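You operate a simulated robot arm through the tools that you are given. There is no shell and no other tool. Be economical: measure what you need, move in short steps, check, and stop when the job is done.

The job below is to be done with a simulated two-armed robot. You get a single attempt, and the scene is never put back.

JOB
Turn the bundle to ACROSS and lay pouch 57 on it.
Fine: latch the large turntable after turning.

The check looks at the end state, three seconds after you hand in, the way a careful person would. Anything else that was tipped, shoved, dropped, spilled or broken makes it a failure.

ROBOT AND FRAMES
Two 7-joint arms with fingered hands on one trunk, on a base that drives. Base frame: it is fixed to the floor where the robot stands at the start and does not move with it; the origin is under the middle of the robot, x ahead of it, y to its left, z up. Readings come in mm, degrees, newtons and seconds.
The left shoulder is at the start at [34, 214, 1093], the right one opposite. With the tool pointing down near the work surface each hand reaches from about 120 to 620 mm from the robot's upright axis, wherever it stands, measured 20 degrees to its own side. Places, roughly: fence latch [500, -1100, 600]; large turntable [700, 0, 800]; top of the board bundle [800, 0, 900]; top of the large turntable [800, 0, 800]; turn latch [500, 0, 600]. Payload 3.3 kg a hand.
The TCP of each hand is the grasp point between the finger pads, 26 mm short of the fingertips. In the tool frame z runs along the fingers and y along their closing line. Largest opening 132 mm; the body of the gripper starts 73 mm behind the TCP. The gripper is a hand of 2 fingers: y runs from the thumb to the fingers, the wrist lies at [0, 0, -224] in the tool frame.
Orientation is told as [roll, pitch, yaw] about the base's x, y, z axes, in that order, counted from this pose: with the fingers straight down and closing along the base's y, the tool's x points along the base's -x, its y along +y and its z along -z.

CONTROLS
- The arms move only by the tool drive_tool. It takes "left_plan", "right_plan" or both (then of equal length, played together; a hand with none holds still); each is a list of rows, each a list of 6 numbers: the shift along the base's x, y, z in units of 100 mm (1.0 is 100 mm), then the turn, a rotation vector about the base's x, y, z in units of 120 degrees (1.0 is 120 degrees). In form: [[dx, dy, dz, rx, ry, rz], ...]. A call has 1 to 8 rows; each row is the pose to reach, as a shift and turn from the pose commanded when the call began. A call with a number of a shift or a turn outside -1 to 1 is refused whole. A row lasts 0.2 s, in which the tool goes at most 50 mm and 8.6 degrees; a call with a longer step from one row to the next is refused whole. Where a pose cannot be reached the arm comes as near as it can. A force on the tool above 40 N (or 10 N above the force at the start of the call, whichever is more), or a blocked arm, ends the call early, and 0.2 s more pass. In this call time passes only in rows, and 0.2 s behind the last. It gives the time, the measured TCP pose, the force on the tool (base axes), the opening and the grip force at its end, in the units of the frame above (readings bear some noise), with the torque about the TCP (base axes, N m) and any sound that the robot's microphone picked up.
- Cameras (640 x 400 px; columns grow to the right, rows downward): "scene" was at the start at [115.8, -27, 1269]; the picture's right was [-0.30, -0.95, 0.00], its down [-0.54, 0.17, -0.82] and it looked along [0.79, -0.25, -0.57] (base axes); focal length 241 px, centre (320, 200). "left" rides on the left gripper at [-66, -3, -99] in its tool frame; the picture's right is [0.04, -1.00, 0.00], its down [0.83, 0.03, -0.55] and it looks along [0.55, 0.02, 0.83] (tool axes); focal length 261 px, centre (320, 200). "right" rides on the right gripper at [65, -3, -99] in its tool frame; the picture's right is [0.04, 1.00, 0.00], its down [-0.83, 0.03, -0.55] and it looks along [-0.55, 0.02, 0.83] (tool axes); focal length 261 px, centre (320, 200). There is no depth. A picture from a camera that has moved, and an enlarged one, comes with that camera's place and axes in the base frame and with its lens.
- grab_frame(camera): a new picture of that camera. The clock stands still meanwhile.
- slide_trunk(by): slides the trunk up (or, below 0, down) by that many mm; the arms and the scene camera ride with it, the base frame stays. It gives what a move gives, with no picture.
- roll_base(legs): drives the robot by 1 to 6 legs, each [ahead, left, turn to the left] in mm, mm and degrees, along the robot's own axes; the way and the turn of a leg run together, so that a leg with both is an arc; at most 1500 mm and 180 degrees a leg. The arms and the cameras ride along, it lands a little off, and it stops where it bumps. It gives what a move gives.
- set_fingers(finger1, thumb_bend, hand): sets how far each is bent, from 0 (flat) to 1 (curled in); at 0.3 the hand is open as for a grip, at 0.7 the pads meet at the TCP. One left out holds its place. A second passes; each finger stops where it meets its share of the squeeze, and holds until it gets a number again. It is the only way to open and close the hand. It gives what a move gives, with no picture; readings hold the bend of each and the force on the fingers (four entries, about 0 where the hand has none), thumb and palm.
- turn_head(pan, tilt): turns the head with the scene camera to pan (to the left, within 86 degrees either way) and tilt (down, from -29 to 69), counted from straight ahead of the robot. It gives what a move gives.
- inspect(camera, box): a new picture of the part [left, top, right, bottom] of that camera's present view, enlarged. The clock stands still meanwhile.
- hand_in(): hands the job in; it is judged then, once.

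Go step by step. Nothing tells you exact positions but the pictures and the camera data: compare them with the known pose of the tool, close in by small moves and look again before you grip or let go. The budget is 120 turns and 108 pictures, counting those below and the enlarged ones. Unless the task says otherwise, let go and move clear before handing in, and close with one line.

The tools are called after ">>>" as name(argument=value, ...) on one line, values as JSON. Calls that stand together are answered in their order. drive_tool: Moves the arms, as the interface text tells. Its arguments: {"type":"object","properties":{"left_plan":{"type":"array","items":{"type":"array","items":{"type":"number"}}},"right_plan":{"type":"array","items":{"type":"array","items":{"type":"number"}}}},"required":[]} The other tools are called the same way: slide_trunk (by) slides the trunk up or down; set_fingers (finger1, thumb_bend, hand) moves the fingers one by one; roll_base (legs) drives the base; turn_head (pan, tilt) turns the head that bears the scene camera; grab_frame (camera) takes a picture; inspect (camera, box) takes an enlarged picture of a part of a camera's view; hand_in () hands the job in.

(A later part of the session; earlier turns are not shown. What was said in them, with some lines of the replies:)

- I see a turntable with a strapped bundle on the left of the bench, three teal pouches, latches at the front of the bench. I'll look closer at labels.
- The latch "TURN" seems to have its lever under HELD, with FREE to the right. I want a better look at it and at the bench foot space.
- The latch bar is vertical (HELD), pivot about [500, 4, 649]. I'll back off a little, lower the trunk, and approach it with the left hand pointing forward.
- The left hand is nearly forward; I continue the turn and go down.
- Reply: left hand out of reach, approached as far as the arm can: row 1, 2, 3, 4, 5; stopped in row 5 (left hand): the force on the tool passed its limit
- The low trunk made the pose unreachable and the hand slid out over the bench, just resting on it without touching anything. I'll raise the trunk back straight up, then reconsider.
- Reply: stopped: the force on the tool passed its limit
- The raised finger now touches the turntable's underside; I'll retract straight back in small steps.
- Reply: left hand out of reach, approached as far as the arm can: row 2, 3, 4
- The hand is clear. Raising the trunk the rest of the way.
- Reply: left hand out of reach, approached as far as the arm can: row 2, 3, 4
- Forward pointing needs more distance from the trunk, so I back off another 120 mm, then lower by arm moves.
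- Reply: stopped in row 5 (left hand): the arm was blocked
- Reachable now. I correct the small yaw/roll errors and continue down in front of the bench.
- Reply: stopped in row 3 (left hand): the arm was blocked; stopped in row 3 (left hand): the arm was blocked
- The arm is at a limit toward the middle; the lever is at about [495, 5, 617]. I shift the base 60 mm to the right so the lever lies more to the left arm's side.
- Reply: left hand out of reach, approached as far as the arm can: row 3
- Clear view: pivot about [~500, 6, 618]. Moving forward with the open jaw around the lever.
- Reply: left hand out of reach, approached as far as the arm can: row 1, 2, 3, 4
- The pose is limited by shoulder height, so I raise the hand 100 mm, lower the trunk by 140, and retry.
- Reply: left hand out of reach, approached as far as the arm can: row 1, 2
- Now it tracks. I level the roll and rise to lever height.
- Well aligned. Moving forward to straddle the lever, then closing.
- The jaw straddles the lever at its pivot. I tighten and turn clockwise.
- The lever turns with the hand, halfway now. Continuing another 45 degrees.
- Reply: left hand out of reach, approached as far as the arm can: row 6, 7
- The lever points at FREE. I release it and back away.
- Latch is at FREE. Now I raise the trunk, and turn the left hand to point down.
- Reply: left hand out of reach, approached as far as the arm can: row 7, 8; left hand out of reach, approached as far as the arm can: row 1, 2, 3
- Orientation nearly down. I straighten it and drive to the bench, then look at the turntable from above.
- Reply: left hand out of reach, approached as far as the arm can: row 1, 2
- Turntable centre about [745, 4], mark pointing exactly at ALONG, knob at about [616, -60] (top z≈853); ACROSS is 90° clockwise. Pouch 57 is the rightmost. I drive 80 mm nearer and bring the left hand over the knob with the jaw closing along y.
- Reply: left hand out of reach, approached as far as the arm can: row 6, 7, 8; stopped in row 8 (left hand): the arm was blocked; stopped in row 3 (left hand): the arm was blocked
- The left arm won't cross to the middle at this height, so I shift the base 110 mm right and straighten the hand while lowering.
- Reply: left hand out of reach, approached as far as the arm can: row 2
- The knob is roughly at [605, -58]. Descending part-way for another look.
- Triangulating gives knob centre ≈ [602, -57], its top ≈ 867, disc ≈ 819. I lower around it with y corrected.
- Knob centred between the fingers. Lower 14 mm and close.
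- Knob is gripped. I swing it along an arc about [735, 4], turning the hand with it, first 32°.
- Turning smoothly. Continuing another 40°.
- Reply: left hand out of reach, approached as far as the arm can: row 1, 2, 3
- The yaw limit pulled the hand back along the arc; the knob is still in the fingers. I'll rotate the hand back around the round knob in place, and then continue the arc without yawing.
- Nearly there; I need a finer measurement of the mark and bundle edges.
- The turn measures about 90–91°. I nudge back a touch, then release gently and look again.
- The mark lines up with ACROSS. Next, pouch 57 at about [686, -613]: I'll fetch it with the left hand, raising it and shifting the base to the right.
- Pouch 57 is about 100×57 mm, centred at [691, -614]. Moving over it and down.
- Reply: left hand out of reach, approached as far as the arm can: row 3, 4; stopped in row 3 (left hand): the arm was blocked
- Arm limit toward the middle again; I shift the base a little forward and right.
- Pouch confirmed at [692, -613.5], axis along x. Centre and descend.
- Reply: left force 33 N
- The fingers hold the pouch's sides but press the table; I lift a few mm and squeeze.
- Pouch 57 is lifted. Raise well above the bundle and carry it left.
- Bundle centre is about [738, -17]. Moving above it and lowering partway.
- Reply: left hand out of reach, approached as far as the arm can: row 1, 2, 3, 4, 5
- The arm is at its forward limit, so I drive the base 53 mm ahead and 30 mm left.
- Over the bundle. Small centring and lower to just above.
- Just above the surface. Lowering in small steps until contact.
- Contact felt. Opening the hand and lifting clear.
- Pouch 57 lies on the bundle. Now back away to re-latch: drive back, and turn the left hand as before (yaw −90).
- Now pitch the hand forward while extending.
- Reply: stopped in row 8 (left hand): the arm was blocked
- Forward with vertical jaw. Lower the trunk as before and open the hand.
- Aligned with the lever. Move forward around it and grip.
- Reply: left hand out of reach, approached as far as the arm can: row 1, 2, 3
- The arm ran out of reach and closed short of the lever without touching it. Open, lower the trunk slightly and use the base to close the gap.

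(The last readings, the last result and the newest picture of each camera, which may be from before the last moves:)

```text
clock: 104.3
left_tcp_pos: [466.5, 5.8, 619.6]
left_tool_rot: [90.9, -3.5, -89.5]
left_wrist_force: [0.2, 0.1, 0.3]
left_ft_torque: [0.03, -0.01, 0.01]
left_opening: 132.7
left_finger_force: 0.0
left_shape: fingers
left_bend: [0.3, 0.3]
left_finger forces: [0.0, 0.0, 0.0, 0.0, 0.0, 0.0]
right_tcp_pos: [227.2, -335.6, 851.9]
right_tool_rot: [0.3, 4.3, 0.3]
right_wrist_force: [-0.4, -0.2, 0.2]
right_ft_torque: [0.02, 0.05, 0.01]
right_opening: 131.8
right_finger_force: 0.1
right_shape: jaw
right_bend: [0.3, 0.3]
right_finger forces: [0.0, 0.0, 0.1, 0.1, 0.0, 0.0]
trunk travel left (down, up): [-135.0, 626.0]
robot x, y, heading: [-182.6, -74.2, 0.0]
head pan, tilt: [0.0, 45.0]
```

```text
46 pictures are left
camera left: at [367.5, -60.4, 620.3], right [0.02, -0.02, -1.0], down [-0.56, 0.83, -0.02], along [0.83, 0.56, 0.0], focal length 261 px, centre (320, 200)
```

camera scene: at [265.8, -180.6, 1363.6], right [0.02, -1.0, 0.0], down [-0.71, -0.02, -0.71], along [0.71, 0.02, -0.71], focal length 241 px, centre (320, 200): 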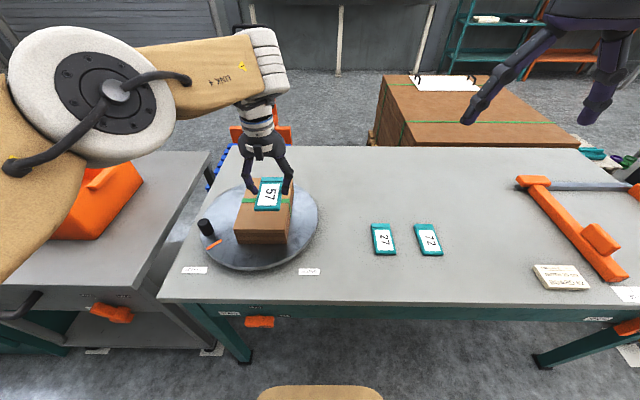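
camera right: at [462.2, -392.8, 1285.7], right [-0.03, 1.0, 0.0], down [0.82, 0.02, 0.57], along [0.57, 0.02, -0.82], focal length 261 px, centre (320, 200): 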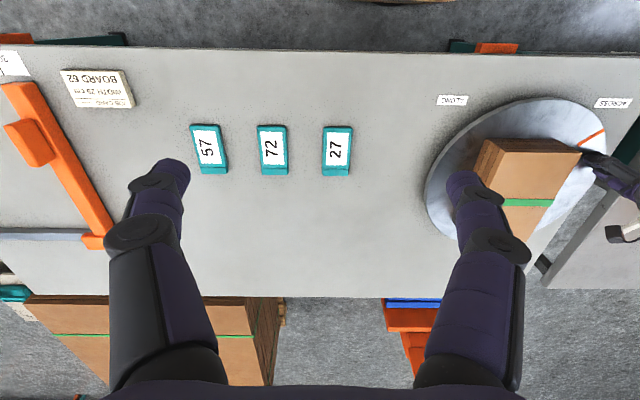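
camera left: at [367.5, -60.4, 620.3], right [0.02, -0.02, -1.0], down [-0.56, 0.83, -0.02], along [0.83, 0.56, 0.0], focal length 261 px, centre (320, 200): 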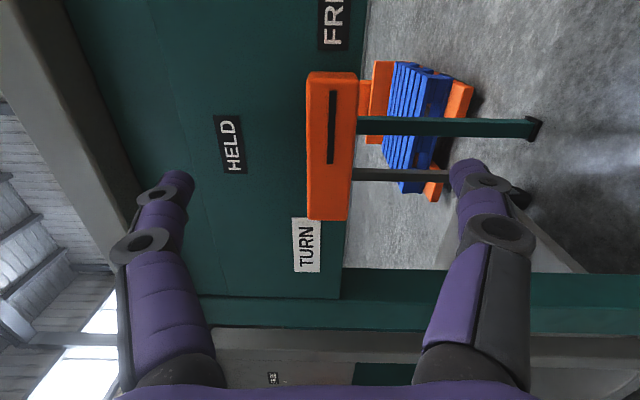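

>>> roll_base(legs=[[18, 0, 0]])

>>> set_fingers(hand="left", finger1=0.68, thumb_bend=0.68)

>>> grab_frame(camera="left")

```text
clock: 105.1
left_tcp_pos: [484.7, 6.9, 619.5]
left_tool_rot: [90.9, -3.4, -89.4]
left_wrist_force: [0.0, -0.8, -0.2]
left_ft_torque: [0.02, 0.0, 0.03]
left_opening: 133.1
left_finger_force: 0.1
left_shape: fingers
left_bend: [0.3, 0.3]
left_finger forces: [0.1, 0.0, 0.0, 0.0, 0.0, 0.0]
right_tcp_pos: [244.5, -335.1, 850.9]
right_tool_rot: [0.2, 4.3, 0.3]
right_wrist_force: [0.6, -0.3, -0.5]
right_ft_torque: [0.03, -0.02, -0.02]
right_opening: 132.0
right_finger_force: 0.1
right_shape: jaw
right_bend: [0.3, 0.3]
right_finger forces: [0.0, 0.0, 0.0, 0.0, 0.0, 0.1]
trunk travel left (down, up): [-135.0, 626.0]
robot x, y, heading: [-163.8, -72.1, 0.4]
head pan, tilt: [0.0, 45.0]
```

```text
clock: 106.1
left_tcp_pos: [485.5, 6.2, 618.7]
left_tool_rot: [90.8, -3.4, -89.4]
left_wrist_force: [1.3, -1.4, -6.8]
left_ft_torque: [0.03, 0.14, -0.02]
left_opening: 22.7
left_finger_force: 5.3
left_shape: fingers
left_bend: [0.66, 0.64]
left_finger forces: [1.9, 0.0, 0.1, 0.0, 8.9, 0.1]
right_tcp_pos: [245.0, -333.8, 853.2]
right_tool_rot: [0.1, 4.5, 0.3]
right_wrist_force: [-0.4, -0.3, 0.6]
right_ft_torque: [0.02, -0.02, -0.02]
right_opening: 131.8
right_finger_force: 0.0
right_shape: jaw
right_bend: [0.3, 0.3]
right_finger forces: [0.0, 0.0, 0.1, 0.2, 0.1, 0.1]
trunk travel left (down, up): [-135.0, 626.0]
robot x, y, heading: [-167.5, -76.5, 0.0]
head pan, tilt: [0.0, 45.0]
```

```text
45 pictures are left
camera left: at [385.3, -60.2, 619.4], right [0.01, -0.02, -1.0], down [-0.56, 0.83, -0.02], along [0.83, 0.56, 0.0], focal length 261 px, centre (320, 200)
```

left: 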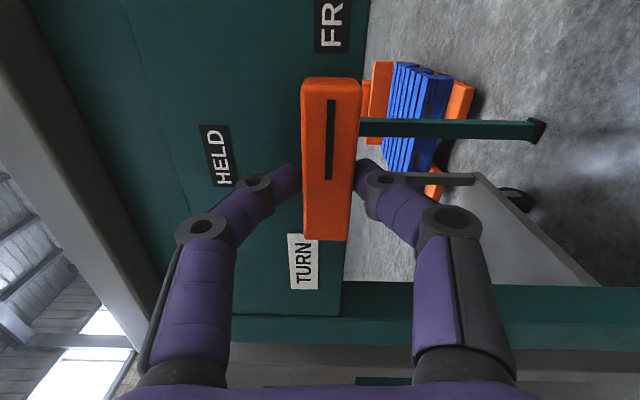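

Lever gripped. Turning counter-clockwise toward HELD.

>>> drive_tool(left_plan=[[0, 0, 0, -0.06, 0, 0], [0, 0, 0, -0.12, 0, 0], [0, 0, 0, -0.18, 0, 0], [0, 0, 0, -0.24, 0, 0], [0, 0, 0, -0.3, 0, 0], [0, 0, 0, -0.36, 0, 0]])

>>> grab_frame(camera="left")

```text
clock: 107.5
left_tcp_pos: [483.9, 5.4, 618.5]
left_tool_rot: [90.2, -46.7, -89.2]
left_wrist_force: [2.8, 1.0, -6.9]
left_ft_torque: [0.06, 0.13, 0.03]
left_opening: 22.7
left_finger_force: 4.9
left_shape: fingers
left_bend: [0.65, 0.64]
left_finger forces: [2.5, 0.1, 0.1, 0.1, 6.7, 0.0]
right_tcp_pos: [245.1, -335.7, 851.9]
right_tool_rot: [0.2, 4.4, 0.2]
right_wrist_force: [0.8, -1.0, 0.1]
right_ft_torque: [0.0, -0.02, 0.01]
right_opening: 131.7
right_finger_force: 0.1
right_shape: jaw
right_bend: [0.3, 0.3]
right_finger forces: [0.1, 0.1, 0.1, 0.0, 0.0, 0.0]
trunk travel left (down, up): [-135.0, 626.0]
robot x, y, heading: [-163.4, -74.5, 0.4]
head pan, tilt: [0.0, 45.0]
```

```text
44 pictures are left
camera left: at [384.9, -42.9, 665.4], right [0.02, -0.7, -0.72], down [-0.56, 0.59, -0.58], along [0.83, 0.41, -0.38], focal length 261 px, centre (320, 200)
```

left: 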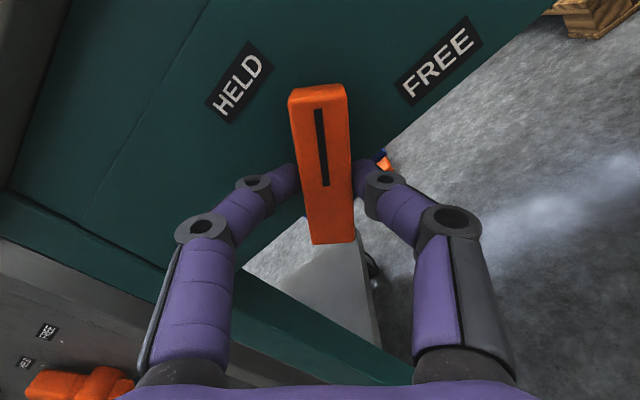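

>>> drive_tool(left_plan=[[0, 0, 0, -0.06, 0, 0], [0, 0, 0, -0.12, 0, 0], [0, 0, 0, -0.18, 0, 0], [0, 0, 0, -0.24, 0, 0], [0, 0, 0, -0.3, 0, 0], [0, 0, 0, -0.36, 0, 0], [0, 0, 0, -0.39, 0, 0]])

>>> grab_frame(camera="left")

```text
clock: 109.1
left_tcp_pos: [483.8, 5.0, 621.3]
left_tool_rot: [-80.2, -86.5, 81.2]
left_wrist_force: [0.1, -1.6, -3.1]
left_ft_torque: [0.08, 0.06, 0.0]
left_opening: 22.3
left_finger_force: 5.3
left_shape: fingers
left_bend: [0.64, 0.65]
left_finger forces: [4.0, 0.0, 0.1, 0.0, 5.8, 0.0]
right_tcp_pos: [244.7, -334.8, 852.0]
right_tool_rot: [0.3, 4.4, 0.2]
right_wrist_force: [-0.2, -0.5, 0.3]
right_ft_torque: [-0.01, -0.01, 0.0]
right_opening: 131.7
right_finger_force: 0.1
right_shape: jaw
right_bend: [0.3, 0.3]
right_finger forces: [0.0, 0.0, 0.1, 0.0, 0.0, 0.0]
trunk travel left (down, up): [-135.0, 626.0]
robot x, y, heading: [-162.5, -74.1, 0.2]
head pan, tilt: [0.0, 45.0]
```

```text
43 pictures are left
camera left: at [385.0, 5.4, 687.7], right [0.02, -1.0, 0.02], down [-0.56, -0.03, -0.83], along [0.83, 0.0, -0.56], focal length 261 px, centre (320, 200)
```

left: 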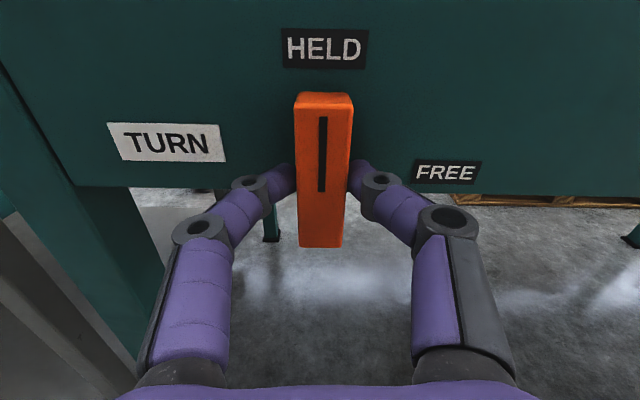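

The lever is back at HELD. Release, back off, and inspect everything.

>>> set_fingers(hand="left", finger1=0.3, thumb_bend=0.3)

>>> roll_base(legs=[[-150, 0, 0]])

>>> grab_frame(camera="left")

>>> slide_trunk(by=300)

>>> turn_head(pan=0, tilt=35)

>>> grab_frame(camera="scene")

```text
clock: 110.1
left_tcp_pos: [482.4, 6.7, 619.3]
left_tool_rot: [-79.1, -86.5, 80.1]
left_wrist_force: [-0.4, -0.7, 0.0]
left_ft_torque: [0.02, 0.04, 0.02]
left_opening: 132.8
left_finger_force: 0.1
left_shape: fingers
left_bend: [0.3, 0.3]
left_finger forces: [0.0, 0.1, 0.0, 0.0, 0.0, 0.0]
right_tcp_pos: [244.5, -333.4, 852.8]
right_tool_rot: [0.2, 4.4, 0.2]
right_wrist_force: [-0.7, 0.7, 0.5]
right_ft_torque: [0.02, 0.04, 0.01]
right_opening: 132.2
right_finger_force: 0.1
right_shape: jaw
right_bend: [0.3, 0.3]
right_finger forces: [0.0, 0.1, 0.1, 0.0, 0.0, 0.1]
trunk travel left (down, up): [-135.0, 626.0]
robot x, y, heading: [-165.3, -76.5, 0.1]
head pan, tilt: [0.0, 45.0]
```

```text
clock: 111.5
left_tcp_pos: [333.9, 6.0, 619.0]
left_tool_rot: [-79.2, -86.6, 80.1]
left_wrist_force: [0.1, 0.9, 0.0]
left_ft_torque: [0.01, 0.0, -0.01]
left_opening: 132.9
left_finger_force: 0.0
left_shape: fingers
left_bend: [0.3, 0.3]
left_finger forces: [0.1, 0.0, 0.0, 0.1, 0.1, 0.0]
right_tcp_pos: [93.5, -334.9, 852.8]
right_tool_rot: [0.2, 4.3, 0.2]
right_wrist_force: [-0.6, -0.9, 0.1]
right_ft_torque: [-0.02, 0.01, 0.02]
right_opening: 132.0
right_finger_force: 0.0
right_shape: jaw
right_bend: [0.3, 0.3]
right_finger forces: [0.0, 0.1, 0.1, 0.1, 0.0, 0.0]
trunk travel left (down, up): [-135.0, 626.0]
robot x, y, heading: [-311.4, -73.6, 0.3]
head pan, tilt: [0.0, 45.0]
```

```text
42 pictures are left
camera left: at [234.7, 4.8, 687.5], right [0.02, -1.0, 0.02], down [-0.56, -0.02, -0.83], along [0.83, 0.0, -0.56], focal length 261 px, centre (320, 200)
```

left: 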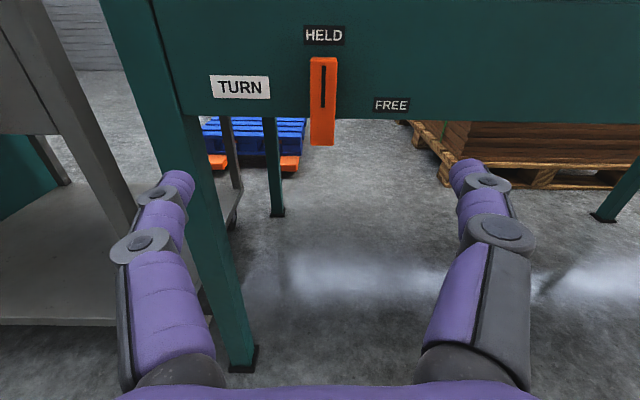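

```text
clock: 114.5
left_tcp_pos: [333.4, 4.4, 920.0]
left_tool_rot: [-78.9, -86.6, 79.8]
left_wrist_force: [0.5, -0.6, 0.0]
left_ft_torque: [-0.01, -0.04, -0.01]
left_opening: 133.2
left_finger_force: 0.0
left_shape: fingers
left_bend: [0.3, 0.3]
left_finger forces: [0.0, 0.1, 0.0, 0.0, 0.0, 0.0]
right_tcp_pos: [75.8, -334.4, 1181.2]
right_tool_rot: [0.3, -0.5, 0.2]
right_wrist_force: [-0.1, 0.1, -0.6]
right_ft_torque: [0.02, -0.01, -0.03]
right_opening: 131.8
right_finger_force: 0.1
right_shape: jaw
right_bend: [0.3, 0.3]
right_finger forces: [0.0, 0.0, 0.0, 0.0, 0.0, 0.0]
trunk travel left (down, up): [-435.0, 326.0]
robot x, y, heading: [-315.8, -75.1, 0.4]
head pan, tilt: [0.0, 45.0]
```

```text
clock: 115.2
left_tcp_pos: [334.3, 6.0, 919.2]
left_tool_rot: [-79.3, -86.7, 80.2]
left_wrist_force: [-0.6, 0.0, -0.8]
left_ft_torque: [0.01, 0.01, 0.03]
left_opening: 132.7
left_finger_force: 0.2
left_shape: fingers
left_bend: [0.3, 0.3]
left_finger forces: [0.0, 0.0, 0.1, 0.1, 0.1, 0.0]
right_tcp_pos: [76.2, -334.3, 1182.6]
right_tool_rot: [0.2, -0.4, 0.2]
right_wrist_force: [-0.1, 0.3, -0.3]
right_ft_torque: [-0.01, -0.03, -0.04]
right_opening: 131.9
right_finger_force: 0.1
right_shape: jaw
right_bend: [0.3, 0.3]
right_finger forces: [0.0, 0.0, 0.0, 0.0, 0.0, 0.0]
trunk travel left (down, up): [-435.0, 326.0]
robot x, y, heading: [-316.9, -71.6, 0.1]
head pan, tilt: [0.0, 35.0]
```

```text
41 pictures are left
camera scene: at [-203.6, -74.7, 1328.1], right [0.0, -1.0, 0.0], down [-0.57, 0.0, -0.82], along [0.82, 0.0, -0.57], focal length 241 px, centre (320, 200)
```

scene: 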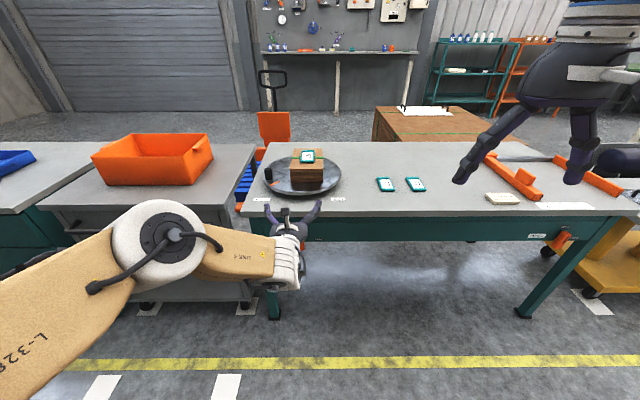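

>>> inspect(camera="scene", box=[235, 140, 365, 215])

>>> grab_frame(camera="left")

```text
4.92 times, centred on (300, 178) of scene
camera zoom: at [-203.6, -74.7, 1328.1], right [0.0, -1.0, 0.0], down [-0.57, 0.0, -0.82], along [0.82, 0.0, -0.57], focal length 1188 px, centre (418, 311)
```

zoom: 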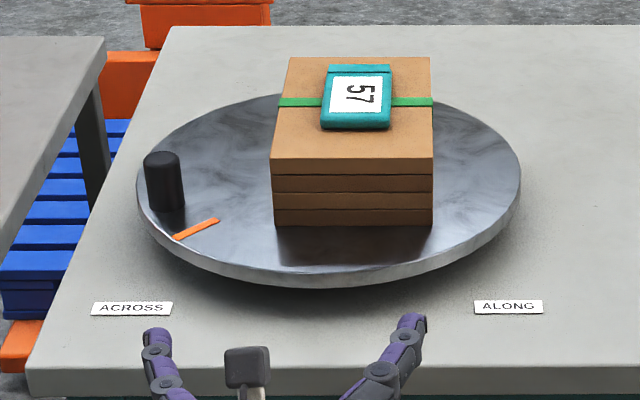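

```text
39 pictures are left
camera left: at [234.8, 4.8, 987.5], right [0.02, -1.0, 0.02], down [-0.56, -0.02, -0.83], along [0.83, 0.0, -0.56], focal length 261 px, centre (320, 200)
```

left: 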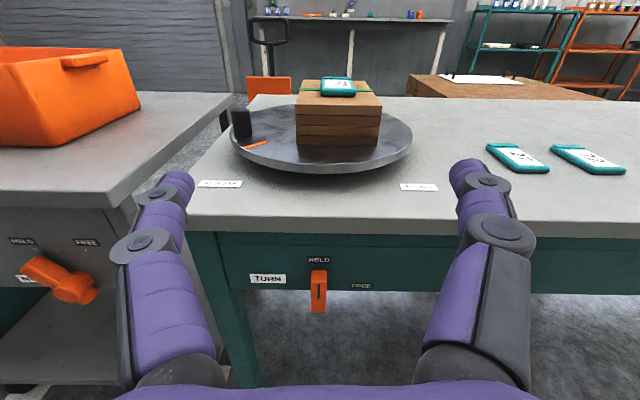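

The bundle points to ACROSS, pouch 57 lies flat on it, the latch is at HELD, and both hands are clear. Handing in.

>>> hand_in()

```text
The job is handed in.
```

The bundle is turned to ACROSS, the turntable is latched at HELD, and pouch 57 is lying flat on top of the bundle; the job is handed in. Early on, the left hand briefly touched the bench top and the turntable's underside, but nothing moved.
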